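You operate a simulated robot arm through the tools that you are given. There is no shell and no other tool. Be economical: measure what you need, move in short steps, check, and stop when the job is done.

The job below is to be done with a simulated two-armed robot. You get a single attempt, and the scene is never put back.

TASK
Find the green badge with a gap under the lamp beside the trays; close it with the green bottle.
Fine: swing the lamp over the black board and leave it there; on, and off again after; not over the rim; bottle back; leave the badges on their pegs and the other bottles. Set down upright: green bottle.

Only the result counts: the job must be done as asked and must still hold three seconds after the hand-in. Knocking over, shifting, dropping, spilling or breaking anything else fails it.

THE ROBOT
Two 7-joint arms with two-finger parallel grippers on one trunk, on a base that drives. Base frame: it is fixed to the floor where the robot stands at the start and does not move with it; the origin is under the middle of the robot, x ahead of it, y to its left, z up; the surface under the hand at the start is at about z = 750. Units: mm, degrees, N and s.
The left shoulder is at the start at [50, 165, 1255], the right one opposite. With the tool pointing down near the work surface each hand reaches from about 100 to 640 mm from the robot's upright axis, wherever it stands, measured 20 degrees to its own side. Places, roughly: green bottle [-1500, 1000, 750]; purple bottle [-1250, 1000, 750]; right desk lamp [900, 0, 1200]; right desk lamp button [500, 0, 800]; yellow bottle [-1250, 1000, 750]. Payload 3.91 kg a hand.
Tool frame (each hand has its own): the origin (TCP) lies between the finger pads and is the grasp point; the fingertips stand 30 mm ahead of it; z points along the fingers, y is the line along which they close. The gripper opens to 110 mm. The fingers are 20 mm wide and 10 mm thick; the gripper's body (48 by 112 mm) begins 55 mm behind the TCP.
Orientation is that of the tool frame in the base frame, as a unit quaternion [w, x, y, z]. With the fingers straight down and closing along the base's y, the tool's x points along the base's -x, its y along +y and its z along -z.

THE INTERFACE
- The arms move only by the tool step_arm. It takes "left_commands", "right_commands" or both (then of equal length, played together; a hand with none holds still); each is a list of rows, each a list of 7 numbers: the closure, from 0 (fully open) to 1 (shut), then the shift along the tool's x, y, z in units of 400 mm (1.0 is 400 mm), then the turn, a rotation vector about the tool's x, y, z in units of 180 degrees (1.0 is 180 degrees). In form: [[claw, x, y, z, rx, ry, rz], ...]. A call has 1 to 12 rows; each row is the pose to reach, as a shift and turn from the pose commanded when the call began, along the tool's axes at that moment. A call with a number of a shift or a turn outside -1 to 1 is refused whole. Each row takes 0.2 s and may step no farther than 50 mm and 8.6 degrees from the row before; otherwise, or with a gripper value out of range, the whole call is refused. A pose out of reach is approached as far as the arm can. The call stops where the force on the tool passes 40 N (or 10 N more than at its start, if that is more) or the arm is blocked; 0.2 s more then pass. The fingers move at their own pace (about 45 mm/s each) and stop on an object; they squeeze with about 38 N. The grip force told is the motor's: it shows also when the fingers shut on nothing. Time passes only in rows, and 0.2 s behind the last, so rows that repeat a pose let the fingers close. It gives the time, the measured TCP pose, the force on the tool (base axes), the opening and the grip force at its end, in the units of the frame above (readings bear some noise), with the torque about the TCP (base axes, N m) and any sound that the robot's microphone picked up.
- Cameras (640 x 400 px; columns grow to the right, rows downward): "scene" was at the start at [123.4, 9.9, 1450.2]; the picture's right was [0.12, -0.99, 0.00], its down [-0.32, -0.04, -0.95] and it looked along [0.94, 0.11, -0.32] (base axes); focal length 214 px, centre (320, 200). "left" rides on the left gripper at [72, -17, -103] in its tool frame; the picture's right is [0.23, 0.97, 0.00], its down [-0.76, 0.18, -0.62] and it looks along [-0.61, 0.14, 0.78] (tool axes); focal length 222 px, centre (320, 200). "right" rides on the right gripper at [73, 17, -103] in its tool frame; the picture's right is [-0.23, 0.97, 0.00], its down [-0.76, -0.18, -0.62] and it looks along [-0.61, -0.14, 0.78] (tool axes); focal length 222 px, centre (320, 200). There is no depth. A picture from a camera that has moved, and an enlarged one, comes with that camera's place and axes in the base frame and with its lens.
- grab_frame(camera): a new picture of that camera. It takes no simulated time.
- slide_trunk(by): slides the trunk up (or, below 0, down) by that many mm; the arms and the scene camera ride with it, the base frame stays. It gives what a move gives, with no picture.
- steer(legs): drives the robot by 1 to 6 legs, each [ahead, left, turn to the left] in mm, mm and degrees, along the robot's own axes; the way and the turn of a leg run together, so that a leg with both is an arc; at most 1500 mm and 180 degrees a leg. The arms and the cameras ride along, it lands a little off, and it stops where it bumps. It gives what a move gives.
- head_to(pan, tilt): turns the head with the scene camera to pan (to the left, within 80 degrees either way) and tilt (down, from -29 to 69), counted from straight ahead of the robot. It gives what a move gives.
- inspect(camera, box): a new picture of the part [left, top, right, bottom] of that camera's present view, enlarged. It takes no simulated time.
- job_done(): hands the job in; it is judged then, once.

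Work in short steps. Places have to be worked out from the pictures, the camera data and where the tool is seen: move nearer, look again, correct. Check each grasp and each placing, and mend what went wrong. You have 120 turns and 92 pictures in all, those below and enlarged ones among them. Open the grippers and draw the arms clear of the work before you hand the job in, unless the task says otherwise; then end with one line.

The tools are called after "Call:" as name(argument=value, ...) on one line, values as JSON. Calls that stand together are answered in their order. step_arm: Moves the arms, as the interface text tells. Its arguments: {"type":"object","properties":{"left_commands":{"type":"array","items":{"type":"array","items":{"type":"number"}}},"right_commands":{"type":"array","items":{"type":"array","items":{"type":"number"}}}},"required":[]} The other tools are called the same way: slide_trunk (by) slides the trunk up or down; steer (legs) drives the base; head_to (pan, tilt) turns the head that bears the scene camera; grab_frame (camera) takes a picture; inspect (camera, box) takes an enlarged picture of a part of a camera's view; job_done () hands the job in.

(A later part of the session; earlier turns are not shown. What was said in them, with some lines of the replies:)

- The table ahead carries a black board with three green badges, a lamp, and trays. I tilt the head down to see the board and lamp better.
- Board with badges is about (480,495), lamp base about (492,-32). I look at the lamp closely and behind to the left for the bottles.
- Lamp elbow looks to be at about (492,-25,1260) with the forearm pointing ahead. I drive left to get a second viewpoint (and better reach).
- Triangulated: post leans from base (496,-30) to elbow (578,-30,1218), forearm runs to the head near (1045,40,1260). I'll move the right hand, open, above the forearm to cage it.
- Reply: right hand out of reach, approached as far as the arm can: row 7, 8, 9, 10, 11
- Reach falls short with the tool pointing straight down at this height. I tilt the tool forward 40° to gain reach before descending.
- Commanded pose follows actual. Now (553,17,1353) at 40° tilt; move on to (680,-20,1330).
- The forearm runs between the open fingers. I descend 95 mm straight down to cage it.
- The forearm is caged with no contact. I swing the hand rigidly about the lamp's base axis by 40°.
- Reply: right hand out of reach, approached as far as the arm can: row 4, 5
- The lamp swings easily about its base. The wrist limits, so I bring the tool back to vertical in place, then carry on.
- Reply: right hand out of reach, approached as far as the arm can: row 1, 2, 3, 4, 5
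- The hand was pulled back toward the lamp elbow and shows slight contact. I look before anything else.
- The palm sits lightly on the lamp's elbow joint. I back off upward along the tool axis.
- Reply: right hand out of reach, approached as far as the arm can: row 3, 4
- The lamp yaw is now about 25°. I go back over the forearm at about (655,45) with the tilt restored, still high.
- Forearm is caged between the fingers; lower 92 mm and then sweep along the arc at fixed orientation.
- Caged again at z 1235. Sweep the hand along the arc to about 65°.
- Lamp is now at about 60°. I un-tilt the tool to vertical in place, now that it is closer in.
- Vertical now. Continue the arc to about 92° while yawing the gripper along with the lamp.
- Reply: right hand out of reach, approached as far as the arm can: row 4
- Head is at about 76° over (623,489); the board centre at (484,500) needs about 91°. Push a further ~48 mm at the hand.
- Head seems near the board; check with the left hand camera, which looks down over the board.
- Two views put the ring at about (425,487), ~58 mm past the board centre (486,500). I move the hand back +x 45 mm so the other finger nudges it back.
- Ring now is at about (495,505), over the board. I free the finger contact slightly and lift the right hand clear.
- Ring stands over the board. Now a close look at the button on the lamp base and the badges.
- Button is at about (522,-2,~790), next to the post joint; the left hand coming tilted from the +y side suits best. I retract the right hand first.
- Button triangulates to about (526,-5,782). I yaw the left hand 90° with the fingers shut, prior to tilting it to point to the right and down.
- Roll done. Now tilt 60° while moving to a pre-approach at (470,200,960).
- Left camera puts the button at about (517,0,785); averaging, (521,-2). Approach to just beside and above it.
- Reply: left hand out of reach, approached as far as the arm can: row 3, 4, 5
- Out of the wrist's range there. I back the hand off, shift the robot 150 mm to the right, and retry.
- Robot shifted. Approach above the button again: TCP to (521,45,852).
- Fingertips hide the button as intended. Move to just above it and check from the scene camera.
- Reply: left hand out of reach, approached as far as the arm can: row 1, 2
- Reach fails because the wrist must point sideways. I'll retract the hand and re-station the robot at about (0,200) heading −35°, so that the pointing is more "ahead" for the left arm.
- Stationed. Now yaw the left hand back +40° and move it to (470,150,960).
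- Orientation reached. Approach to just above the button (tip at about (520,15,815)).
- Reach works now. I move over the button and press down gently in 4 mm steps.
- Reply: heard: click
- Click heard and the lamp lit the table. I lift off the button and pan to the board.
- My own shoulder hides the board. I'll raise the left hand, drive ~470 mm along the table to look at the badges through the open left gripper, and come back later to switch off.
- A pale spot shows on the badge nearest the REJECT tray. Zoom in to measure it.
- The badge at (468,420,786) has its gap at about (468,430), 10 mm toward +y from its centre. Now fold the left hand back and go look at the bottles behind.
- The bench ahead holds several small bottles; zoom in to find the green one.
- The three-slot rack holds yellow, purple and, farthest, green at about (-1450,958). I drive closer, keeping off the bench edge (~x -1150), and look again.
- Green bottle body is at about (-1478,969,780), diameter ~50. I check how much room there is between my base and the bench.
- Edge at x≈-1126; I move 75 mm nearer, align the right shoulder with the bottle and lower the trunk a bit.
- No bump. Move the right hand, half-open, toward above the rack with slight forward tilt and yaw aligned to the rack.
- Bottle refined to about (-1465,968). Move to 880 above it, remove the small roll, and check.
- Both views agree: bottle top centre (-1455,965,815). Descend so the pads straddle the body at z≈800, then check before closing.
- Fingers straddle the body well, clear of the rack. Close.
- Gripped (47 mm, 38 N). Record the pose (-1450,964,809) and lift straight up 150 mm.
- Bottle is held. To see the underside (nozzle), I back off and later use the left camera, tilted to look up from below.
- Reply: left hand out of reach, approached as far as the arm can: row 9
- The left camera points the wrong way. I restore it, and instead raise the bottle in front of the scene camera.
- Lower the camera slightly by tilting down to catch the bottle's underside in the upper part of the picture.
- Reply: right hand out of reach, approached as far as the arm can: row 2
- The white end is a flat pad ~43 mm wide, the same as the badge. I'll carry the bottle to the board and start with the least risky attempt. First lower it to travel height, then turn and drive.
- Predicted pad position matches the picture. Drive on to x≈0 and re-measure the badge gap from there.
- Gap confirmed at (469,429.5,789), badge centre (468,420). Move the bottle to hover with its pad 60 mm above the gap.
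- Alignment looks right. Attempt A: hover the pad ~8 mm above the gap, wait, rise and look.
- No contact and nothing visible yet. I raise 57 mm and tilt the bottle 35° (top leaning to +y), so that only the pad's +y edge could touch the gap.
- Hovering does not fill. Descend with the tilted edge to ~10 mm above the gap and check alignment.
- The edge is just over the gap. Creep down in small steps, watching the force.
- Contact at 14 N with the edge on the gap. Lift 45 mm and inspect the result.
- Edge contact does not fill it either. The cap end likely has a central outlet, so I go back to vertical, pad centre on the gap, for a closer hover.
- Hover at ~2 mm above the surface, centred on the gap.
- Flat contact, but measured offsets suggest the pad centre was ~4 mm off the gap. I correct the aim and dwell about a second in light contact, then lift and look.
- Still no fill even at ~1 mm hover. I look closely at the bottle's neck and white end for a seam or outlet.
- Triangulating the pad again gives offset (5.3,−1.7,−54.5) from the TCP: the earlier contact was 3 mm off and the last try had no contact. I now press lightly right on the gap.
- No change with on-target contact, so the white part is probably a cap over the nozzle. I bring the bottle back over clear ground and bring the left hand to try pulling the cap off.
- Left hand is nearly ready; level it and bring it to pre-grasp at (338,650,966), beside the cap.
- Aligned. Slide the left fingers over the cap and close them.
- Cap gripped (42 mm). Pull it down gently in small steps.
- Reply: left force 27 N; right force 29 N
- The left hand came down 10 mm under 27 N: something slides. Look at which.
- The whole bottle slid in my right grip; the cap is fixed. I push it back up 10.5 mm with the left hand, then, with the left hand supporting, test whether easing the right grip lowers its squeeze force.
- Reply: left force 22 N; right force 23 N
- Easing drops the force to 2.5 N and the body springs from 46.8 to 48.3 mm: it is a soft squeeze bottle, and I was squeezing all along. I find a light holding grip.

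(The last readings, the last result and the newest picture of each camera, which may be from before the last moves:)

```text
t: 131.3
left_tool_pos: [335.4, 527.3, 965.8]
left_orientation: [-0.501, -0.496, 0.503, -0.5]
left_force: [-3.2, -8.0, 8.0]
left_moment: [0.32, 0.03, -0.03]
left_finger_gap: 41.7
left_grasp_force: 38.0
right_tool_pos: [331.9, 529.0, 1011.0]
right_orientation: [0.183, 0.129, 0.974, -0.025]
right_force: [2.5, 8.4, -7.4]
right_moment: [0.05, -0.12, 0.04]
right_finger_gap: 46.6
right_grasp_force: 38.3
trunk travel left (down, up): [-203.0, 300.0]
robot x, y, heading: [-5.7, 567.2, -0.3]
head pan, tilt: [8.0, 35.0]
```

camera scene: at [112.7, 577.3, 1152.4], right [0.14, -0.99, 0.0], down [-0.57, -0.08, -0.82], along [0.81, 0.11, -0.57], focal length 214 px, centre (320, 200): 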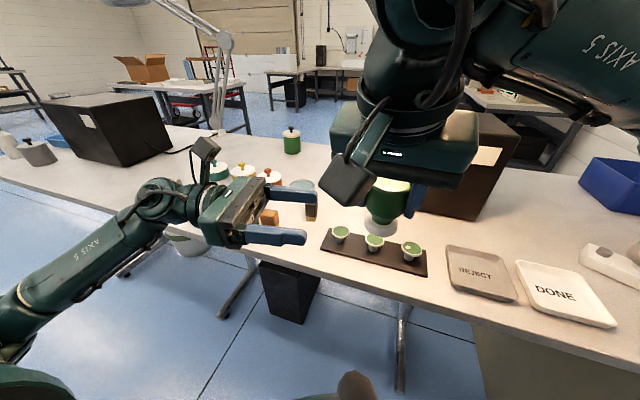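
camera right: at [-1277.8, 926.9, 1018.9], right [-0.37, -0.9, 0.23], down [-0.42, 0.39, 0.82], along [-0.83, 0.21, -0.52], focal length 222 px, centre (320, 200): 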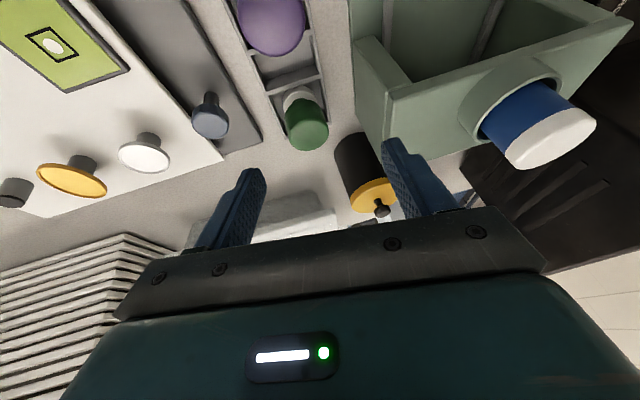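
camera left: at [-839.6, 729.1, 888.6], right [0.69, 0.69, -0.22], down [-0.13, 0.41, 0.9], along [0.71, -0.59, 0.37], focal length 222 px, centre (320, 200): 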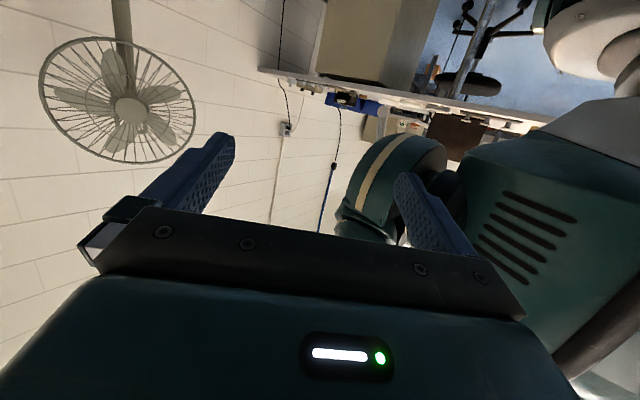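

0.62 squeezes fully, 0.58 barely holds. Try 0.595.

Call:
step_arm(right_commands=[[0.58, 0, 0, 0, 0, 0, 0], [0.58, 0, 0, 0, 0, 0, 0], [0.595, 0, 0, 0, 0, 0, 0], [0.595, 0, 0, 0, 0, 0, 0], [0.595, 0, 0, 0, 0, 0, 0]])

```text
t: 132.5
left_tool_pos: [335.5, 527.2, 966.4]
left_orientation: [-0.502, -0.497, 0.503, -0.498]
left_force: [-2.5, -7.0, -3.3]
left_moment: [0.08, -0.03, 0.04]
left_finger_gap: 41.4
left_grasp_force: 37.9
right_tool_pos: [332.7, 528.3, 1010.4]
right_orientation: [0.184, 0.13, 0.974, -0.023]
right_force: [1.2, 6.2, 2.9]
right_moment: [0.26, -0.08, 0.02]
right_finger_gap: 47.8
right_grasp_force: 3.4
trunk travel left (down, up): [-203.0, 300.0]
robot x, y, heading: [-2.8, 571.0, 0.2]
head pan, tilt: [8.0, 35.0]
```

Light grip 3.4 N at 0.595; use 0.605 for margin, then open the left hand and back it off.

Call:
step_arm(right_commands=[[0.605, 0, 0, 0, 0, 0, 0], [0.605, 0, 0, 0, 0, 0, 0], [0.605, 0, 0, 0, 0, 0, 0]])

Call:
step_arm(left_commands=[[0.9, 0, 0, 0, 0, 0, 0], [0.5, 0, 0, 0, 0, 0, 0], [0.3, 0, 0, 0, 0, 0, 0], [0.3, 0, 0, 0, 0, 0, 0]], right_commands=[[0.605, 0, 0, 0, 0, 0, 0], [0.605, 0, 0, 0, 0, 0, 0], [0.605, 0, 0, 0, 0, 0, 0], [0.605, 0, 0, 0, 0, 0, 0]])

Call:
inspect(camera="scene", box=[330, 150, 430, 240])

```text
t: 133.3
left_tool_pos: [335.9, 527.9, 966.4]
left_orientation: [-0.501, -0.497, 0.503, -0.499]
left_force: [-1.7, -9.3, -1.8]
left_moment: [0.19, 0.1, 0.01]
left_finger_gap: 41.7
left_grasp_force: 37.9
right_tool_pos: [332.1, 528.4, 1011.8]
right_orientation: [0.184, 0.13, 0.974, -0.024]
right_force: [2.4, 8.5, 2.1]
right_moment: [0.16, -0.21, 0.02]
right_finger_gap: 46.8
right_grasp_force: 38.2
trunk travel left (down, up): [-203.0, 300.0]
robot x, y, heading: [-5.7, 567.6, -0.0]
head pan, tilt: [8.0, 35.0]
```

```text
t: 134.3
left_tool_pos: [336.5, 526.8, 966.2]
left_orientation: [-0.501, -0.497, 0.503, -0.5]
left_force: [0.9, -0.3, 1.1]
left_moment: [-0.02, 0.01, 0.0]
left_finger_gap: 77.1
left_grasp_force: 0.0
right_tool_pos: [332.0, 529.0, 1010.6]
right_orientation: [0.184, 0.129, 0.974, -0.025]
right_force: [-0.1, -0.2, 0.8]
right_moment: [-0.01, 0.01, 0.02]
right_finger_gap: 46.6
right_grasp_force: 37.7
trunk travel left (down, up): [-203.0, 300.0]
robot x, y, heading: [-3.2, 568.2, -0.0]
head pan, tilt: [8.0, 35.0]
```

```text
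4.44 times, centred on (380, 195) of scene
camera zoom: at [112.7, 577.3, 1152.4], right [0.14, -0.99, 0.0], down [-0.57, -0.08, -0.82], along [0.81, 0.11, -0.57], focal length 953 px, centre (53, 222)
```

zoom: 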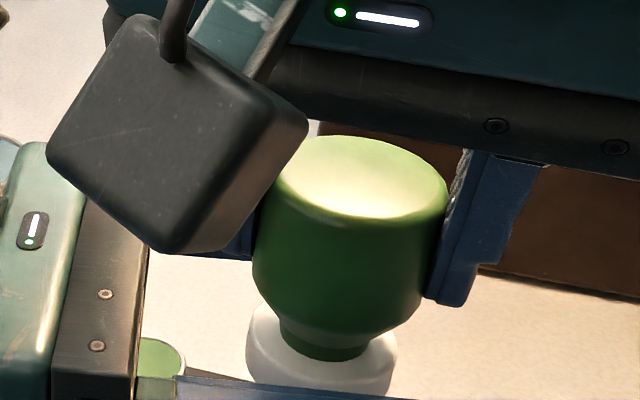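

The bottle is held at full grip again, ~2–3 mm lower than before. I'll hover over the gap at full grip, then ease and re-squeeze there. Left hand backs off; right moves above the badge.

Call:
step_arm(left_commands=[[0.3, 0, 0, -0.1, 0, 0, 0], [0.3, 0, 0, -0.2, 0, 0, 0], [0.3, 0, 0, -0.3, 0, 0, 0]])

Call:
step_arm(right_commands=[[0.7, -0.05, -0.03, 0.08, 0, 0, 0], [0.7, -0.1, -0.06, 0.16, 0, 0, 0], [0.7, -0.15, -0.09, 0.24, 0, 0, 0], [0.7, -0.2, -0.12, 0.32, 0, 0, 0], [0.7, -0.2545, -0.15, 0.397, 0, 0, 0], [0.7, -0.2545, -0.15, 0.397, 0, 0, 0]])

Call:
head_to(pan=-8, tilt=50)

Call:
inspect(camera="scene", box=[305, 115, 405, 205])

```text
t: 135.1
left_tool_pos: [338.0, 648.6, 968.8]
left_orientation: [-0.501, -0.496, 0.503, -0.499]
left_force: [-0.4, 1.1, 0.3]
left_moment: [0.02, -0.01, -0.02]
left_finger_gap: 77.0
left_grasp_force: 0.0
right_tool_pos: [332.6, 528.2, 1011.7]
right_orientation: [0.184, 0.128, 0.974, -0.023]
right_force: [1.4, 0.5, 1.3]
right_moment: [-0.02, 0.03, 0.0]
right_finger_gap: 46.7
right_grasp_force: 38.4
trunk travel left (down, up): [-203.0, 300.0]
robot x, y, heading: [-6.7, 567.5, 0.3]
head pan, tilt: [8.0, 35.0]
```

```text
t: 136.5
left_tool_pos: [339.4, 647.9, 967.8]
left_orientation: [-0.501, -0.497, 0.502, -0.499]
left_force: [0.5, -1.6, -0.5]
left_moment: [-0.01, 0.01, 0.0]
left_finger_gap: 76.9
left_grasp_force: 0.2
right_tool_pos: [463.5, 431.8, 898.8]
right_orientation: [0.184, 0.129, 0.974, -0.025]
right_force: [-0.4, 0.3, -0.1]
right_moment: [0.0, 0.01, 0.0]
right_finger_gap: 46.5
right_grasp_force: 37.8
trunk travel left (down, up): [-203.0, 300.0]
robot x, y, heading: [-4.2, 564.6, 0.0]
head pan, tilt: [8.0, 35.0]
```

```text
t: 137.3
left_tool_pos: [339.1, 649.6, 967.3]
left_orientation: [-0.501, -0.497, 0.503, -0.499]
left_force: [-0.1, -0.4, -0.8]
left_moment: [0.03, 0.03, 0.02]
left_finger_gap: 77.1
left_grasp_force: 0.0
right_tool_pos: [463.0, 431.7, 897.5]
right_orientation: [0.185, 0.129, 0.974, -0.025]
right_force: [0.5, -0.1, 0.6]
right_moment: [0.03, -0.02, -0.01]
right_finger_gap: 47.1
right_grasp_force: 38.2
trunk travel left (down, up): [-203.0, 300.0]
robot x, y, heading: [-3.9, 567.0, -0.0]
head pan, tilt: [-8.0, 50.0]
```

```text
4.44 times, centred on (355, 160) of scene
camera zoom: at [101.8, 554.4, 1130.8], right [-0.14, -0.99, 0.0], down [-0.76, 0.11, -0.64], along [0.64, -0.09, -0.77], focal length 953 px, centre (164, 378)
```

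zoom: 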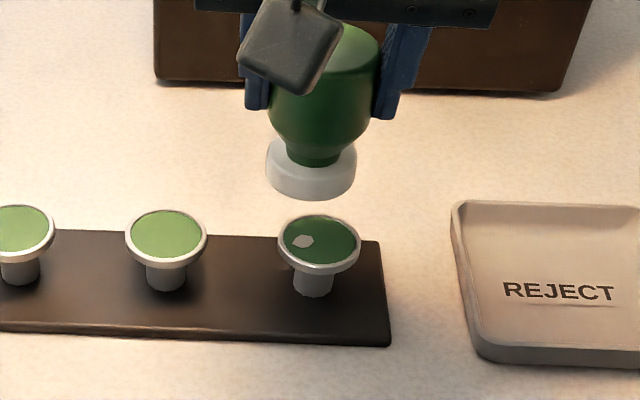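

The bottle may sit lower or shifted in the grip. One right-camera zoom to re-triangulate the pad.

Call:
inspect(camera="right", box=[260, 60, 380, 150])

```text
4.44 times, centred on (320, 105) of right
camera zoom: at [366.2, 476.5, 968.9], right [0.46, 0.88, 0.08], down [0.42, -0.3, 0.86], along [0.78, -0.36, -0.51], focal length 987 px, centre (320, 622)
```

zoom: 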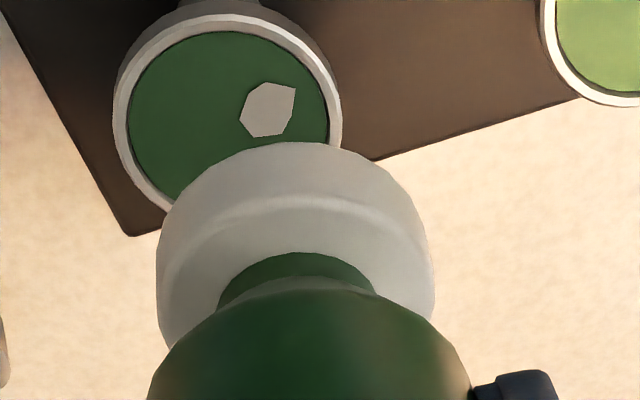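

Re-triangulated: pad offset now (3.7,0.3,−61.5). Descend to ~3 mm above the gap with a small correction, then ease and squeeze briefly.

Call:
step_arm(right_commands=[[0.7, 0.017, -0.003, 0.047, 0, 0, 0], [0.7, 0.0338, -0.006, 0.094, 0, 0, 0], [0.7, 0.0338, -0.006, 0.094, 0, 0, 0]])

Call:
step_arm(right_commands=[[0.595, 0, 0, 0, 0, 0, 0], [0.595, 0, 0, 0, 0, 0, 0], [0.595, 0, 0, 0, 0, 0, 0]])

Call:
step_arm(right_commands=[[0.65, 0, 0, 0, 0, 0, 0], [0.65, 0, 0, 0, 0, 0, 0]])

Call:
inspect(camera="scene", box=[315, 135, 395, 205])

```text
t: 138.1
left_tool_pos: [339.7, 648.4, 967.1]
left_orientation: [-0.501, -0.497, 0.503, -0.499]
left_force: [0.5, -0.8, 0.2]
left_moment: [-0.02, -0.01, 0.01]
left_finger_gap: 77.0
left_grasp_force: 0.1
right_tool_pos: [462.4, 429.3, 858.6]
right_orientation: [0.184, 0.129, 0.974, -0.025]
right_force: [-0.2, 0.1, 0.5]
right_moment: [0.0, 0.05, -0.02]
right_finger_gap: 46.7
right_grasp_force: 37.9
trunk travel left (down, up): [-203.0, 300.0]
robot x, y, heading: [-5.1, 568.5, -0.2]
head pan, tilt: [-8.0, 50.0]
```

```text
t: 138.9
left_tool_pos: [340.0, 647.9, 967.0]
left_orientation: [-0.5, -0.497, 0.502, -0.5]
left_force: [0.4, 0.3, -1.3]
left_moment: [0.01, -0.01, -0.03]
left_finger_gap: 77.0
left_grasp_force: 0.0
right_tool_pos: [463.8, 429.8, 859.0]
right_orientation: [0.184, 0.13, 0.974, -0.025]
right_force: [-0.2, -0.9, -0.6]
right_moment: [0.01, -0.01, 0.0]
right_finger_gap: 46.7
right_grasp_force: 38.2
trunk travel left (down, up): [-203.0, 300.0]
robot x, y, heading: [-2.7, 565.1, -0.1]
head pan, tilt: [-8.0, 50.0]
```

```text
t: 139.5
left_tool_pos: [339.3, 649.0, 968.1]
left_orientation: [-0.501, -0.496, 0.504, -0.499]
left_force: [-0.7, -0.1, 0.2]
left_moment: [0.03, 0.01, 0.01]
left_finger_gap: 77.1
left_grasp_force: 0.0
right_tool_pos: [463.0, 428.4, 859.9]
right_orientation: [0.184, 0.13, 0.974, -0.024]
right_force: [0.5, 0.0, -1.0]
right_moment: [0.03, -0.03, -0.03]
right_finger_gap: 46.6
right_grasp_force: 38.3
trunk travel left (down, up): [-203.0, 300.0]
robot x, y, heading: [-6.4, 568.3, -0.0]
head pan, tilt: [-8.0, 50.0]
```

```text
5.71 times, centred on (355, 170) of scene
camera zoom: at [101.7, 554.3, 1130.7], right [-0.14, -0.99, 0.0], down [-0.76, 0.11, -0.64], along [0.64, -0.09, -0.77], focal length 1226 px, centre (120, 371)
```

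zoom: 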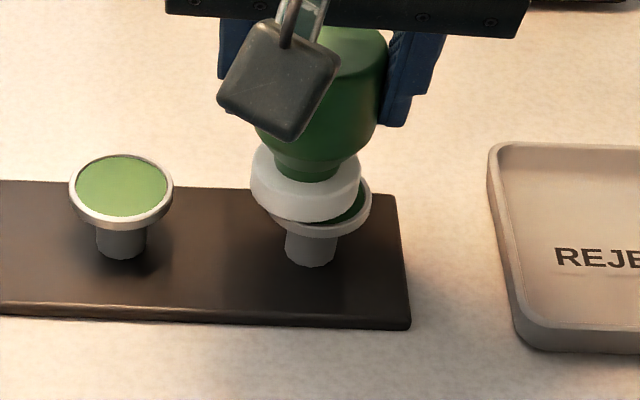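

0.595 from above did not ease. Use 0.58 to ease here (at worst the bottle settles 3 mm onto the badge), then squeeze again.

Call:
step_arm(right_commands=[[0.58, 0, 0, 0, 0, 0, 0], [0.58, 0, 0, 0, 0, 0, 0], [0.58, 0, 0, 0, 0, 0, 0]])

Call:
step_arm(right_commands=[[0.7, 0, 0, 0, 0, 0, 0], [0.7, 0, 0, 0, 0, 0, 0]])

Call:
step_arm(right_commands=[[0.7, -0.01, 0, -0.03, 0, 0, 0], [0.7, -0.0456, 0, -0.116, 0, 0, 0]])

Call:
inspect(camera="scene", box=[315, 135, 395, 205])

```text
t: 140.3
left_tool_pos: [339.5, 647.1, 968.3]
left_orientation: [-0.501, -0.497, 0.503, -0.5]
left_force: [0.4, -0.5, 0.3]
left_moment: [-0.02, 0.01, 0.01]
left_finger_gap: 77.0
left_grasp_force: 0.0
right_tool_pos: [462.2, 429.1, 859.1]
right_orientation: [0.184, 0.129, 0.974, -0.024]
right_force: [0.0, -0.5, 0.3]
right_moment: [-0.02, -0.02, 0.02]
right_finger_gap: 47.2
right_grasp_force: 1.0
trunk travel left (down, up): [-203.0, 300.0]
robot x, y, heading: [-4.7, 565.3, 0.2]
head pan, tilt: [-8.0, 50.0]
```

```text
t: 140.9
left_tool_pos: [339.0, 648.5, 967.1]
left_orientation: [-0.501, -0.497, 0.503, -0.5]
left_force: [-0.6, 1.2, 0.0]
left_moment: [-0.02, -0.02, 0.04]
left_finger_gap: 77.0
left_grasp_force: 0.0
right_tool_pos: [462.5, 429.2, 859.7]
right_orientation: [0.184, 0.129, 0.974, -0.024]
right_force: [0.8, 0.3, 0.3]
right_moment: [0.01, -0.04, -0.01]
right_finger_gap: 46.8
right_grasp_force: 38.5
trunk travel left (down, up): [-203.0, 300.0]
robot x, y, heading: [-5.7, 567.8, 0.2]
head pan, tilt: [-8.0, 50.0]
```

```text
t: 141.5
left_tool_pos: [339.3, 648.1, 967.5]
left_orientation: [-0.501, -0.497, 0.503, -0.5]
left_force: [-0.5, 0.4, 0.0]
left_moment: [-0.03, 0.01, 0.02]
left_finger_gap: 77.0
left_grasp_force: 0.0
right_tool_pos: [463.4, 428.8, 908.6]
right_orientation: [0.184, 0.13, 0.974, -0.025]
right_force: [0.6, 0.1, -2.5]
right_moment: [-0.01, 0.0, 0.01]
right_finger_gap: 46.6
right_grasp_force: 38.0
trunk travel left (down, up): [-203.0, 300.0]
robot x, y, heading: [-3.4, 567.3, -0.2]
head pan, tilt: [-8.0, 50.0]
```

```text
5.71 times, centred on (355, 170) of scene
camera zoom: at [101.7, 554.4, 1130.7], right [-0.14, -0.99, 0.0], down [-0.76, 0.11, -0.64], along [0.64, -0.09, -0.77], focal length 1226 px, centre (120, 371)
```

zoom: 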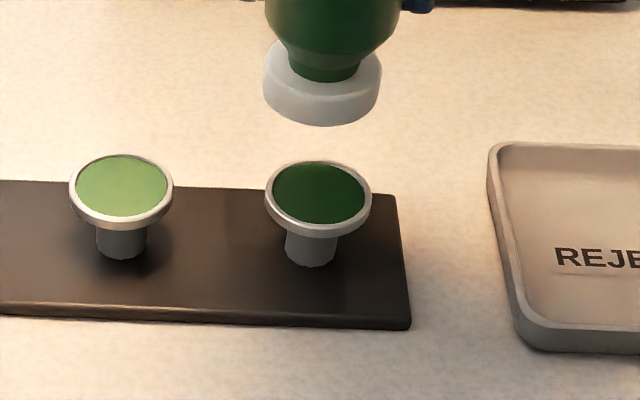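

The gap is closed and the rim is clean. Now retract the bottle, then drive to the lamp-button station (bottle still in the right hand).

Call:
step_arm(right_commands=[[0.7, 0, 0, -0.1, 0, 0, 0], [0.7, 0.05, -0.01, -0.2, 0, 0, 0], [0.7, 0.11, -0.03, -0.28, 0, 0, 0], [0.7, 0.17, -0.05, -0.36, 0, 0, 0], [0.7, 0.225, -0.067, -0.43, 0, 0, 0], [0.7, 0.225, -0.067, -0.5, 0, 0, 0]], left_commands=[[1, 0, 0, 0, 0, 0, 0], [1, 0, 0, 0, 0, 0, 0], [1, 0, 0, 0, 0, 0, 0], [1, 0, 0, 0, 0, 0, 0], [1, 0, 0, 0, 0, 0, 0], [1, 0, 0, 0, 0, 0, 0]])

Call:
steer(legs=[[0, -367, 0], [0, 0, -34.5]])

```text
t: 142.9
left_tool_pos: [339.3, 647.6, 967.3]
left_orientation: [-0.501, -0.497, 0.502, -0.5]
left_force: [0.1, -0.7, 0.4]
left_moment: [-0.04, 0.04, -0.03]
left_finger_gap: 0.0
left_grasp_force: 37.3
right_tool_pos: [303.1, 444.4, 1064.6]
right_orientation: [0.184, 0.129, 0.974, -0.025]
right_force: [-0.2, -0.6, -1.3]
right_moment: [0.0, 0.0, -0.01]
right_finger_gap: 46.8
right_grasp_force: 37.9
trunk travel left (down, up): [-203.0, 300.0]
robot x, y, heading: [-4.2, 567.1, 0.1]
head pan, tilt: [-8.0, 50.0]
```

```text
t: 148.3
left_tool_pos: [327.5, 74.0, 967.4]
left_orientation: [-0.624, -0.328, 0.626, -0.332]
left_force: [-0.1, -0.1, 0.5]
left_moment: [0.05, 0.02, -0.01]
left_finger_gap: 0.0
left_grasp_force: 37.7
right_tool_pos: [183.3, -75.0, 1063.5]
right_orientation: [0.169, 0.409, 0.893, -0.077]
right_force: [0.4, -0.1, -1.7]
right_moment: [-0.02, 0.01, -0.01]
right_finger_gap: 46.9
right_grasp_force: 38.0
trunk travel left (down, up): [-203.0, 300.0]
robot x, y, heading: [-6.8, 200.5, -34.0]
head pan, tilt: [-8.0, 50.0]
```

At the station. Raise the trunk 50 mm as before and bring the left hand to the pre-press place with yaw.

Call:
slide_trunk(by=50)

Call:
step_arm(left_commands=[[1, -0.016, -0.037, -0.07, 0.044, 0, 0], [1, -0.032, -0.074, -0.14, 0.088, 0, 0], [1, -0.048, -0.111, -0.212, 0.132, 0, 0], [1, -0.064, -0.148, -0.283, 0.176, 0, 0], [1, -0.08, -0.186, -0.354, 0.22, 0, 0]])

Call:
step_arm(left_commands=[[1, 0, 0, 0, 0, -0.0417, 0], [1, 0, 0, 0, 0, -0.0833, 0], [1, 0, 0, 0, 0, -0.125, 0], [1, 0, 0, 0, 0, -0.1667, 0]])

```text
t: 149.2
left_tool_pos: [327.6, 72.4, 1018.0]
left_orientation: [-0.625, -0.329, 0.626, -0.331]
left_force: [0.5, 0.1, 1.0]
left_moment: [-0.01, 0.0, -0.01]
left_finger_gap: 0.0
left_grasp_force: 38.1
right_tool_pos: [183.6, -75.3, 1113.3]
right_orientation: [0.169, 0.409, 0.893, -0.077]
right_force: [0.6, -0.4, -1.0]
right_moment: [0.0, 0.05, 0.01]
right_finger_gap: 46.8
right_grasp_force: 37.7
trunk travel left (down, up): [-253.0, 250.0]
robot x, y, heading: [-7.2, 197.9, -34.2]
head pan, tilt: [-8.0, 50.0]
```

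```text
t: 150.4
left_tool_pos: [468.1, 151.2, 989.5]
left_orientation: [0.477, 0.521, -0.476, 0.524]
left_force: [0.4, 0.0, 0.3]
left_moment: [0.05, -0.01, -0.03]
left_finger_gap: 0.1
left_grasp_force: 37.5
right_tool_pos: [182.7, -74.1, 1113.5]
right_orientation: [0.169, 0.409, 0.894, -0.077]
right_force: [-0.2, 0.7, -2.4]
right_moment: [-0.04, -0.02, -0.01]
right_finger_gap: 46.6
right_grasp_force: 37.4
trunk travel left (down, up): [-253.0, 250.0]
robot x, y, heading: [-3.6, 198.2, -33.9]
head pan, tilt: [-8.0, 50.0]
```

```text
t: 151.4
left_tool_pos: [468.4, 148.8, 986.2]
left_orientation: [0.336, 0.64, -0.584, 0.37]
left_force: [0.0, 0.4, 0.2]
left_moment: [-0.05, -0.02, 0.03]
left_finger_gap: 0.0
left_grasp_force: 37.9
right_tool_pos: [184.0, -75.2, 1113.5]
right_orientation: [0.17, 0.408, 0.894, -0.076]
right_force: [-0.1, 0.5, -2.0]
right_moment: [-0.06, 0.01, -0.02]
right_finger_gap: 46.8
right_grasp_force: 38.2
trunk travel left (down, up): [-253.0, 250.0]
robot x, y, heading: [-9.5, 196.3, -34.1]
head pan, tilt: [-8.0, 50.0]
```

Same orientation as the first press. Approach, then repeat the press motion.

Call:
step_arm(left_commands=[[1, -0.035, -0.02, 0.0875, 0, 0, 0], [1, -0.07, -0.04, 0.175, 0, 0, 0], [1, -0.105, -0.06, 0.2625, 0, 0, 0], [1, -0.14, -0.08, 0.35, 0, 0, 0], [1, -0.174, -0.0985, 0.4375, 0, 0, 0], [1, -0.174, -0.0985, 0.4375, 0, 0, 0]])

```text
t: 152.8
left_tool_pos: [523.3, 44.8, 845.5]
left_orientation: [0.323, 0.646, -0.58, 0.377]
left_force: [0.0, -0.4, 0.9]
left_moment: [-0.01, 0.02, -0.01]
left_finger_gap: 0.2
left_grasp_force: 37.4
left hand out of reach, approached as far as the arm can: row 5
right_tool_pos: [182.8, -75.6, 1113.1]
right_orientation: [0.169, 0.409, 0.894, -0.078]
right_force: [0.9, -0.2, -1.0]
right_moment: [0.0, 0.03, 0.0]
right_finger_gap: 46.7
right_grasp_force: 37.3
trunk travel left (down, up): [-253.0, 250.0]
robot x, y, heading: [-6.4, 196.4, -34.0]
head pan, tilt: [-8.0, 50.0]
```

Just out of reach; nudge the robot 20 mm ahead/right (hand rides clear of the post), then finish the approach.

Call:
steer(legs=[[12, -12, 0]])

```text
t: 153.6
left_tool_pos: [527.3, 28.4, 845.4]
left_orientation: [0.322, 0.646, -0.58, 0.377]
left_force: [-0.2, 0.4, 0.1]
left_moment: [0.04, -0.02, 0.01]
left_finger_gap: 0.1
left_grasp_force: 37.4
right_tool_pos: [186.8, -91.8, 1112.6]
right_orientation: [0.169, 0.409, 0.893, -0.078]
right_force: [0.2, 0.3, -2.0]
right_moment: [0.02, 0.02, 0.01]
right_finger_gap: 46.7
right_grasp_force: 37.9
trunk travel left (down, up): [-253.0, 250.0]
robot x, y, heading: [-0.5, 183.9, -34.2]
head pan, tilt: [-8.0, 50.0]
```

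Now aim: TCP to (520,21,822), then press down to about 811 in small steps.

Call:
step_arm(left_commands=[[1, -0.02, 0.0207, 0.02, 0, 0, 0], [1, -0.0415, 0.0207, 0.042, 0, 0, 0], [1, -0.0415, 0.0207, 0.042, 0, 0, 0]])

```text
t: 154.4
left_tool_pos: [520.1, 22.2, 822.4]
left_orientation: [0.323, 0.646, -0.579, 0.377]
left_force: [0.1, 0.5, 0.5]
left_moment: [-0.04, 0.01, 0.0]
left_finger_gap: 0.0
left_grasp_force: 37.4
right_tool_pos: [187.2, -92.3, 1114.1]
right_orientation: [0.169, 0.409, 0.894, -0.078]
right_force: [-0.1, 0.6, -1.3]
right_moment: [0.01, -0.02, 0.01]
right_finger_gap: 46.9
right_grasp_force: 38.5
trunk travel left (down, up): [-253.0, 250.0]
robot x, y, heading: [-1.8, 183.0, -34.2]
head pan, tilt: [-8.0, 50.0]
```

In place. Press.

Call:
step_arm(left_commands=[[1, -0.0086, 0, 0.0051, 0, 0, 0], [1, -0.0172, 0, 0.0101, 0, 0, 0], [1, -0.0237, 0, 0.0139, 0, 0, 0]])

```text
t: 155.2
left_tool_pos: [519.4, 20.7, 811.6]
left_orientation: [0.323, 0.646, -0.58, 0.376]
left_force: [-0.3, 0.3, 3.1]
left_moment: [-0.07, -0.02, 0.0]
left_finger_gap: 0.0
left_grasp_force: 38.0
right_tool_pos: [186.9, -91.4, 1113.8]
right_orientation: [0.169, 0.408, 0.894, -0.077]
right_force: [-0.5, -0.9, -1.3]
right_moment: [0.02, 0.0, 0.01]
right_finger_gap: 46.5
right_grasp_force: 37.9
trunk travel left (down, up): [-253.0, 250.0]
robot x, y, heading: [-1.9, 183.8, -33.8]
head pan, tilt: [-8.0, 50.0]
heard: click
```

Click heard again. Withdraw the left hand up and back, then fold it.

Call:
step_arm(left_commands=[[1, 0.0215, 0, -0.03, 0, 0, 0], [1, 0.05, 0, -0.13, 0, 0, 0], [1, 0.08, 0, -0.23, 0, 0, 0], [1, 0.11, 0, -0.32, 0, 0, 0]])

Call:
step_arm(left_commands=[[1, 0.04, 0.04, -0.06, 0, -0.0417, 0], [1, 0.08, 0.1, -0.11, 0, -0.0833, 0], [1, 0.11, 0.16, -0.15, 0, -0.125, 0], [1, 0.14, 0.22, -0.19, 0, -0.1667, 0], [1, 0.17, 0.28, -0.22, 0, -0.2083, 0], [1, 0.2, 0.34, -0.25, 0, -0.25, 0], [1, 0.23, 0.4, -0.28, 0, -0.2917, 0], [1, 0.255, 0.439, -0.31, 0, -0.3333, 0]])

Call:
head_to(pan=55, tilt=35)

Call:
grab_frame(camera="scene")

```text
t: 156.2
left_tool_pos: [507.1, 108.2, 913.0]
left_orientation: [0.323, 0.646, -0.581, 0.376]
left_force: [-0.4, 0.0, 0.6]
left_moment: [-0.03, 0.02, -0.02]
left_finger_gap: 0.0
left_grasp_force: 38.2
right_tool_pos: [185.8, -91.0, 1113.7]
right_orientation: [0.169, 0.409, 0.893, -0.078]
right_force: [0.7, -0.9, -0.2]
right_moment: [0.0, -0.02, -0.01]
right_finger_gap: 46.7
right_grasp_force: 37.7
trunk travel left (down, up): [-253.0, 250.0]
robot x, y, heading: [-1.0, 181.4, -34.0]
head pan, tilt: [-8.0, 50.0]
```

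```text
t: 158.0
left_tool_pos: [324.6, 141.4, 1061.9]
left_orientation: [-0.01, 0.748, -0.664, 0.001]
left_force: [-0.1, -0.5, 0.7]
left_moment: [0.01, 0.01, 0.0]
left_finger_gap: 0.0
left_grasp_force: 37.6
right_tool_pos: [186.6, -92.3, 1113.0]
right_orientation: [0.169, 0.409, 0.893, -0.078]
right_force: [0.0, 0.3, -2.0]
right_moment: [0.0, 0.0, 0.01]
right_finger_gap: 46.7
right_grasp_force: 37.9
trunk travel left (down, up): [-253.0, 250.0]
robot x, y, heading: [-0.1, 181.5, -33.9]
head pan, tilt: [-8.0, 50.0]
```

```text
t: 159.4
left_tool_pos: [323.8, 141.9, 1061.5]
left_orientation: [-0.01, 0.748, -0.664, 0.004]
left_force: [-0.2, 0.3, -0.4]
left_moment: [-0.01, -0.02, -0.01]
left_finger_gap: 0.1
left_grasp_force: 37.7
right_tool_pos: [187.0, -91.1, 1114.4]
right_orientation: [0.169, 0.409, 0.894, -0.077]
right_force: [0.5, 0.0, -2.3]
right_moment: [0.03, 0.0, -0.02]
right_finger_gap: 46.8
right_grasp_force: 37.8
trunk travel left (down, up): [-253.0, 250.0]
robot x, y, heading: [2.5, 180.4, -33.8]
head pan, tilt: [55.0, 35.0]
```

```text
8 pictures are left
camera scene: at [106.6, 195.8, 1202.4], right [0.36, -0.93, 0.0], down [-0.54, -0.2, -0.82], along [0.77, 0.29, -0.57], focal length 214 px, centre (320, 200)
```

scene: 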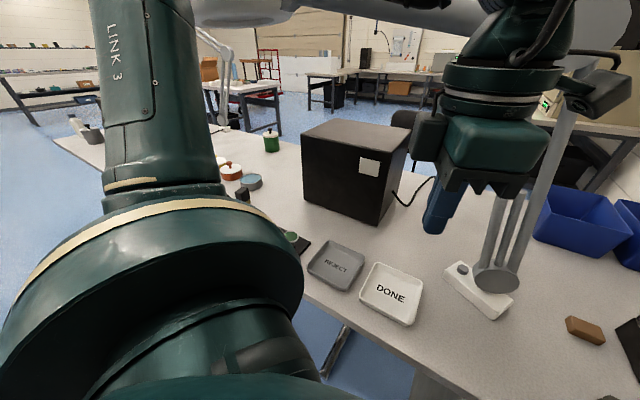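

Lamp is off and still over the board. Drive back to the bottle bench.

Call:
steer(legs=[[-350, 0, 0], [0, 0, -144.5], [0, -427, 0]])

```text
t: 171.4
left_tool_pos: [-596.1, 641.1, 1062.1]
left_orientation: [0.001, 0.395, 0.919, -0.01]
left_force: [-0.5, -0.5, 0.5]
left_moment: [-0.01, -0.01, -0.01]
left_finger_gap: 0.4
left_grasp_force: 37.7
right_tool_pos: [-625.7, 911.6, 1113.8]
right_orientation: [-0.021, 0.977, -0.107, -0.184]
right_force: [0.1, 0.1, -1.9]
right_moment: [0.0, -0.01, 0.05]
right_finger_gap: 46.8
right_grasp_force: 38.2
trunk travel left (down, up): [-253.0, 250.0]
robot x, y, heading: [-310.3, 802.8, -177.4]
head pan, tilt: [55.0, 35.0]
```

Approach the bench to the same station as at pick-up and lower the trunk 50 mm.

Call:
steer(legs=[[494, -18, -1]])

Call:
slide_trunk(by=-50)

```text
t: 174.3
left_tool_pos: [-1082.8, 651.5, 1060.7]
left_orientation: [0.0, 0.406, 0.914, -0.011]
left_force: [0.0, 0.2, 0.9]
left_moment: [0.03, -0.05, -0.01]
left_finger_gap: 0.0
left_grasp_force: 37.4
right_tool_pos: [-1107.3, 920.8, 1114.4]
right_orientation: [-0.023, 0.975, -0.119, -0.184]
right_force: [0.3, 0.7, -1.5]
right_moment: [-0.01, -0.03, 0.03]
right_finger_gap: 46.8
right_grasp_force: 38.3
trunk travel left (down, up): [-253.0, 250.0]
robot x, y, heading: [-792.1, 807.7, -178.8]
head pan, tilt: [55.0, 35.0]
```

```text
t: 175.2
left_tool_pos: [-1082.4, 650.9, 1012.6]
left_orientation: [0.0, 0.406, 0.914, -0.011]
left_force: [-0.9, 0.6, -0.2]
left_moment: [0.0, 0.0, 0.04]
left_finger_gap: 0.0
left_grasp_force: 37.5
right_tool_pos: [-1106.3, 921.1, 1063.3]
right_orientation: [-0.022, 0.975, -0.118, -0.185]
right_force: [-0.3, -0.4, -2.7]
right_moment: [0.01, -0.02, 0.01]
right_finger_gap: 46.3
right_grasp_force: 37.9
trunk travel left (down, up): [-203.0, 300.0]
robot x, y, heading: [-791.0, 808.8, -178.6]
head pan, tilt: [55.0, 35.0]
```

Nudge 14 mm nearer, then carry the bottle over its slot at z 920.

Call:
steer(legs=[[14, 0, 0]])

Call:
step_arm(right_commands=[[0.7, -0.0714, 0.0097, 0.07, 0, 0, 0], [0.7, -0.143, 0.0194, 0.141, 0, 0, 0], [0.7, -0.214, 0.029, 0.212, 0, 0, 0], [0.7, -0.286, 0.039, 0.282, 0, 0, 0], [0.7, -0.357, 0.0486, 0.353, 0, 0, 0], [0.7, -0.428, 0.058, 0.423, 0, 0, 0], [0.7, -0.5, 0.068, 0.494, 0, 0, 0], [0.7, -0.571, 0.078, 0.564, 0, 0, 0], [0.7, -0.6425, 0.0875, 0.635, 0, 0, 0], [0.7, -0.6425, 0.0875, 0.635, 0, 0, 0]])

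Call:
head_to(pan=-15, tilt=40)

Call:
inspect(camera="scene", box=[270, 100, 390, 210])

Call:
inspect(camera="right", box=[240, 30, 400, 150])

```text
t: 176.0
left_tool_pos: [-1098.2, 649.5, 1010.6]
left_orientation: [-0.001, 0.407, 0.914, -0.011]
left_force: [-0.1, 0.2, 0.6]
left_moment: [0.0, 0.0, -0.01]
left_finger_gap: 0.3
left_grasp_force: 37.7
right_tool_pos: [-1120.4, 920.8, 1064.4]
right_orientation: [-0.023, 0.975, -0.119, -0.184]
right_force: [1.2, 0.0, -0.4]
right_moment: [-0.01, 0.0, 0.02]
right_finger_gap: 46.6
right_grasp_force: 38.2
trunk travel left (down, up): [-203.0, 300.0]
robot x, y, heading: [-812.0, 805.8, -179.1]
head pan, tilt: [55.0, 35.0]
```

```text
t: 178.2
left_tool_pos: [-1097.0, 650.7, 1012.8]
left_orientation: [0.0, 0.405, 0.914, -0.01]
left_force: [-0.1, -0.4, 0.3]
left_moment: [-0.01, -0.01, -0.01]
left_finger_gap: 0.0
left_grasp_force: 38.0
right_tool_pos: [-1452.7, 966.6, 921.4]
right_orientation: [-0.022, 0.975, -0.118, -0.185]
right_force: [-0.4, 0.5, -1.9]
right_moment: [0.0, 0.0, 0.0]
right_finger_gap: 46.8
right_grasp_force: 38.8
trunk travel left (down, up): [-203.0, 300.0]
robot x, y, heading: [-807.7, 807.4, -178.7]
head pan, tilt: [55.0, 35.0]
```

```text
t: 179.6
left_tool_pos: [-1097.2, 650.9, 1011.5]
left_orientation: [0.0, 0.406, 0.914, -0.01]
left_force: [0.8, 0.6, 0.7]
left_moment: [0.02, -0.01, -0.01]
left_finger_gap: 0.2
left_grasp_force: 38.1
right_tool_pos: [-1451.3, 966.3, 920.3]
right_orientation: [-0.023, 0.975, -0.119, -0.184]
right_force: [0.1, 0.0, -1.7]
right_moment: [-0.01, -0.02, 0.03]
right_finger_gap: 47.0
right_grasp_force: 38.0
trunk travel left (down, up): [-203.0, 300.0]
robot x, y, heading: [-808.5, 805.3, -178.8]
head pan, tilt: [-15.0, 40.0]
```

```text
3.64 times, centred on (330, 155) of scene
camera zoom: at [-919.1, 825.0, 1144.9], right [0.24, 0.97, 0.0], down [0.62, -0.15, -0.77], along [-0.74, 0.18, -0.64], focal length 780 px, centre (284, 364)
```

zoom: 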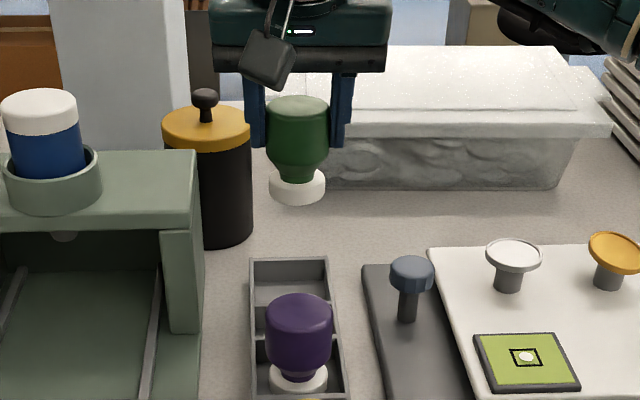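

```text
3.33 times, centred on (320, 90) of right
camera zoom: at [-1353.7, 925.1, 991.5], right [-0.44, -0.89, 0.08], down [-0.42, 0.29, 0.86], along [-0.79, 0.34, -0.51], focal length 740 px, centre (320, 567)
```

zoom: 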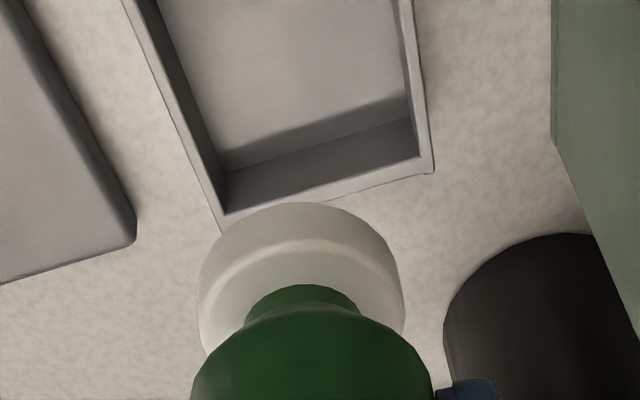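

Slot centre is about (-1454.5,962.5); the pad hangs at (-1457,966). Shift slightly and lower to just above the slot floor.

Call:
step_arm(right_commands=[[0.7, 0.03, 0.0078, 0.06, 0, 0, 0], [0.7, 0.06, 0.0078, 0.13, 0, 0, 0], [0.7, 0.0888, 0.0078, 0.2025, 0, 0, 0], [0.7, 0.0945, 0.0078, 0.217, 0, 0, 0], [0.7, 0.0971, 0.0078, 0.2235, 0, 0, 0]])

Call:
inspect(camera="scene", box=[270, 110, 390, 220])

```text
t: 180.8
left_tool_pos: [-1097.0, 650.5, 1011.1]
left_orientation: [0.0, 0.406, 0.914, -0.01]
left_force: [-0.4, 0.1, 0.1]
left_moment: [-0.02, 0.0, 0.02]
left_finger_gap: 0.1
left_grasp_force: 37.2
right_tool_pos: [-1447.5, 961.6, 823.7]
right_orientation: [-0.023, 0.975, -0.119, -0.185]
right_force: [-0.1, -0.3, -1.5]
right_moment: [-0.01, -0.05, 0.01]
right_finger_gap: 46.6
right_grasp_force: 37.8
trunk travel left (down, up): [-203.0, 300.0]
robot x, y, heading: [-811.2, 802.3, -178.5]
head pan, tilt: [-15.0, 40.0]
```

```text
3.64 times, centred on (330, 165) of scene
camera zoom: at [-919.1, 825.0, 1144.9], right [0.24, 0.97, 0.0], down [0.62, -0.15, -0.77], along [-0.74, 0.18, -0.64], focal length 780 px, centre (284, 327)
```

zoom: 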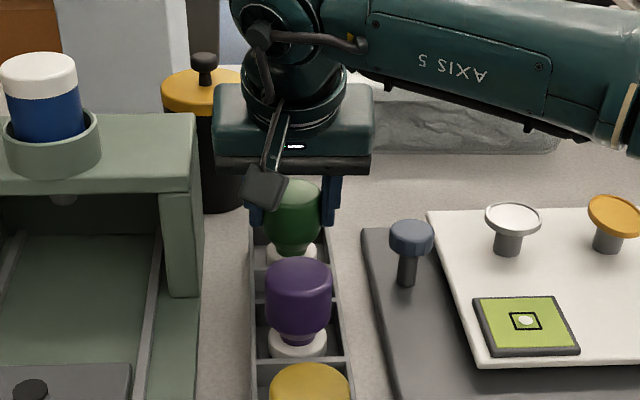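

It is inside the slot with no contact yet. Lower a few mm until it touches the floor.

Call:
step_arm(right_commands=[[0.7, 0.0018, 0, 0.0047, 0, 0, 0], [0.7, 0.0032, 0, 0.0082, 0, 0, 0]])

```text
t: 181.4
left_tool_pos: [-1096.9, 650.4, 1011.5]
left_orientation: [0.0, 0.405, 0.914, -0.011]
left_force: [1.1, -0.3, 0.3]
left_moment: [0.01, 0.02, 0.01]
left_finger_gap: 0.1
left_grasp_force: 37.7
right_tool_pos: [-1447.3, 962.8, 821.9]
right_orientation: [-0.022, 0.975, -0.119, -0.186]
right_force: [0.0, 1.4, 5.5]
right_moment: [0.14, 0.15, -0.01]
right_finger_gap: 46.8
right_grasp_force: 38.1
trunk travel left (down, up): [-203.0, 300.0]
robot x, y, heading: [-808.5, 808.8, -178.8]
head pan, tilt: [-15.0, 40.0]
```

Floor contact at the expected height. Open the fingers and rise.

Call:
step_arm(right_commands=[[0.58, 0, 0, 0, 0, 0, 0], [0.4, 0, 0, 0, 0, 0, 0], [0.27, 0, 0, 0, 0, 0, 0], [0.27, 0, 0, 0, 0, 0, 0]])

Call:
step_arm(right_commands=[[0.27, -0.02, 0, -0.05, 0, 0, 0], [0.27, -0.05, 0, -0.14, 0, 0, 0], [0.27, -0.09, 0, -0.24, 0, 0, 0], [0.27, -0.136, 0, -0.35, 0, 0, 0], [0.27, -0.1, 0, -0.45, 0, 0, 0], [0.27, -0.05, 0, -0.55, 0, 0, 0], [0, 0.0, 0, -0.65, 0, 0, 0]])

Call:
inspect(camera="scene", box=[270, 110, 390, 220])

```text
t: 182.4
left_tool_pos: [-1096.5, 650.4, 1012.1]
left_orientation: [0.001, 0.406, 0.914, -0.011]
left_force: [0.1, -0.4, -0.1]
left_moment: [-0.01, -0.03, 0.0]
left_finger_gap: 0.2
left_grasp_force: 37.2
right_tool_pos: [-1447.6, 963.2, 820.6]
right_orientation: [-0.023, 0.975, -0.119, -0.184]
right_force: [-0.2, 0.2, 0.0]
right_moment: [-0.01, 0.0, -0.01]
right_finger_gap: 80.3
right_grasp_force: 0.1
trunk travel left (down, up): [-203.0, 300.0]
robot x, y, heading: [-810.6, 806.1, -179.0]
head pan, tilt: [-15.0, 40.0]
```

```text
t: 184.0
left_tool_pos: [-1095.9, 650.8, 1012.6]
left_orientation: [0.0, 0.406, 0.914, -0.01]
left_force: [-0.4, 0.6, -0.1]
left_moment: [-0.03, 0.03, 0.0]
left_finger_gap: 0.2
left_grasp_force: 37.5
right_tool_pos: [-1355.6, 940.7, 1065.2]
right_orientation: [-0.022, 0.975, -0.119, -0.184]
right_force: [-0.6, 0.1, -0.2]
right_moment: [-0.01, 0.02, 0.0]
right_finger_gap: 110.0
right_grasp_force: 0.1
trunk travel left (down, up): [-203.0, 300.0]
robot x, y, heading: [-811.2, 805.2, -178.8]
head pan, tilt: [-15.0, 40.0]
```

```text
3.64 times, centred on (330, 165) of scene
camera zoom: at [-918.7, 824.9, 1144.9], right [0.24, 0.97, 0.0], down [0.62, -0.15, -0.77], along [-0.74, 0.18, -0.64], focal length 780 px, centre (284, 327)
```

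zoom: 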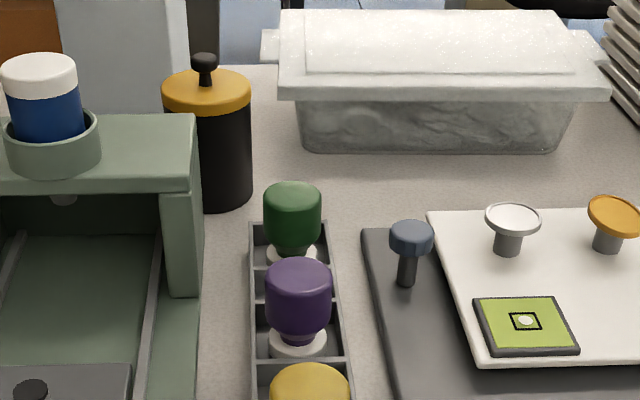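

The green bottle stands upright in its slot with its neighbours untouched. I back away, open the left gripper, and finish.

Call:
steer(legs=[[-400, 0, 0]])

Call:
step_arm(left_commands=[[0, 0, 0, 0, 0, 0, 0], [0, 0, 0, 0, 0, 0, 0], [0, 0, 0, 0, 0, 0, 0], [0, 0, 0, 0, 0, 0, 0], [0, 0, 0, 0, 0, 0, 0], [0, 0, 0, 0, 0, 0, 0]])

Call:
head_to(pan=0, tilt=22)

Call:
inspect(camera="scene", box=[270, 160, 390, 240])

```text
t: 186.4
left_tool_pos: [-705.9, 658.7, 1011.4]
left_orientation: [0.0, 0.409, 0.913, -0.011]
left_force: [0.8, 0.0, 0.3]
left_moment: [0.03, 0.01, -0.04]
left_finger_gap: 0.3
left_grasp_force: 37.8
right_tool_pos: [-962.5, 951.6, 1063.6]
right_orientation: [-0.023, 0.975, -0.122, -0.184]
right_force: [-0.3, 0.2, 0.8]
right_moment: [0.0, 0.0, 0.0]
right_finger_gap: 110.0
right_grasp_force: 0.1
trunk travel left (down, up): [-203.0, 300.0]
robot x, y, heading: [-417.3, 811.8, -179.3]
head pan, tilt: [-15.0, 40.0]
```

```text
t: 187.8
left_tool_pos: [-707.2, 659.5, 1011.4]
left_orientation: [0.0, 0.409, 0.912, -0.01]
left_force: [0.0, -1.4, -0.5]
left_moment: [0.03, -0.03, 0.03]
left_finger_gap: 110.3
left_grasp_force: 0.1
right_tool_pos: [-962.6, 951.7, 1063.8]
right_orientation: [-0.023, 0.975, -0.122, -0.184]
right_force: [0.6, -0.1, -0.5]
right_moment: [0.03, -0.04, -0.01]
right_finger_gap: 109.9
right_grasp_force: 0.0
trunk travel left (down, up): [-203.0, 300.0]
robot x, y, heading: [-414.8, 814.5, -179.2]
head pan, tilt: [-15.0, 40.0]
```

```text
t: 188.7
left_tool_pos: [-707.1, 660.6, 1011.3]
left_orientation: [0.0, 0.409, 0.912, -0.011]
left_force: [0.0, 0.5, 0.3]
left_moment: [0.01, -0.01, 0.01]
left_finger_gap: 110.1
left_grasp_force: 0.0
right_tool_pos: [-962.4, 951.6, 1064.1]
right_orientation: [-0.023, 0.975, -0.122, -0.184]
right_force: [-0.3, 0.8, 0.2]
right_moment: [0.0, -0.04, 0.0]
right_finger_gap: 109.9
right_grasp_force: 0.0
trunk travel left (down, up): [-203.0, 300.0]
robot x, y, heading: [-418.4, 811.2, -179.4]
head pan, tilt: [0.0, 22.0]
```

```text
5.00 times, centred on (330, 200) of scene
camera zoom: at [-537.4, 810.6, 1173.0], right [-0.01, 1.0, 0.0], down [0.38, 0.01, -0.93], along [-0.93, -0.01, -0.38], focal length 1072 px, centre (270, 200)
```

zoom: 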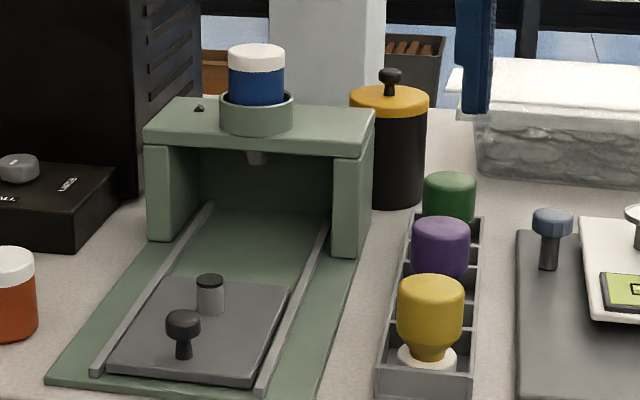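

Everything is in place: the gap is closed, the lamp is off and over the board, and the bottle is back upright. Hand in.

Call:
job_done()

```text
The job is handed in.
```

I closed the gap in the green badge nearest the REJECT tray, and the paint stayed inside the rim. The lamp is switched off and still over the black board. The green bottle is back upright in its slot. The job is handed in.
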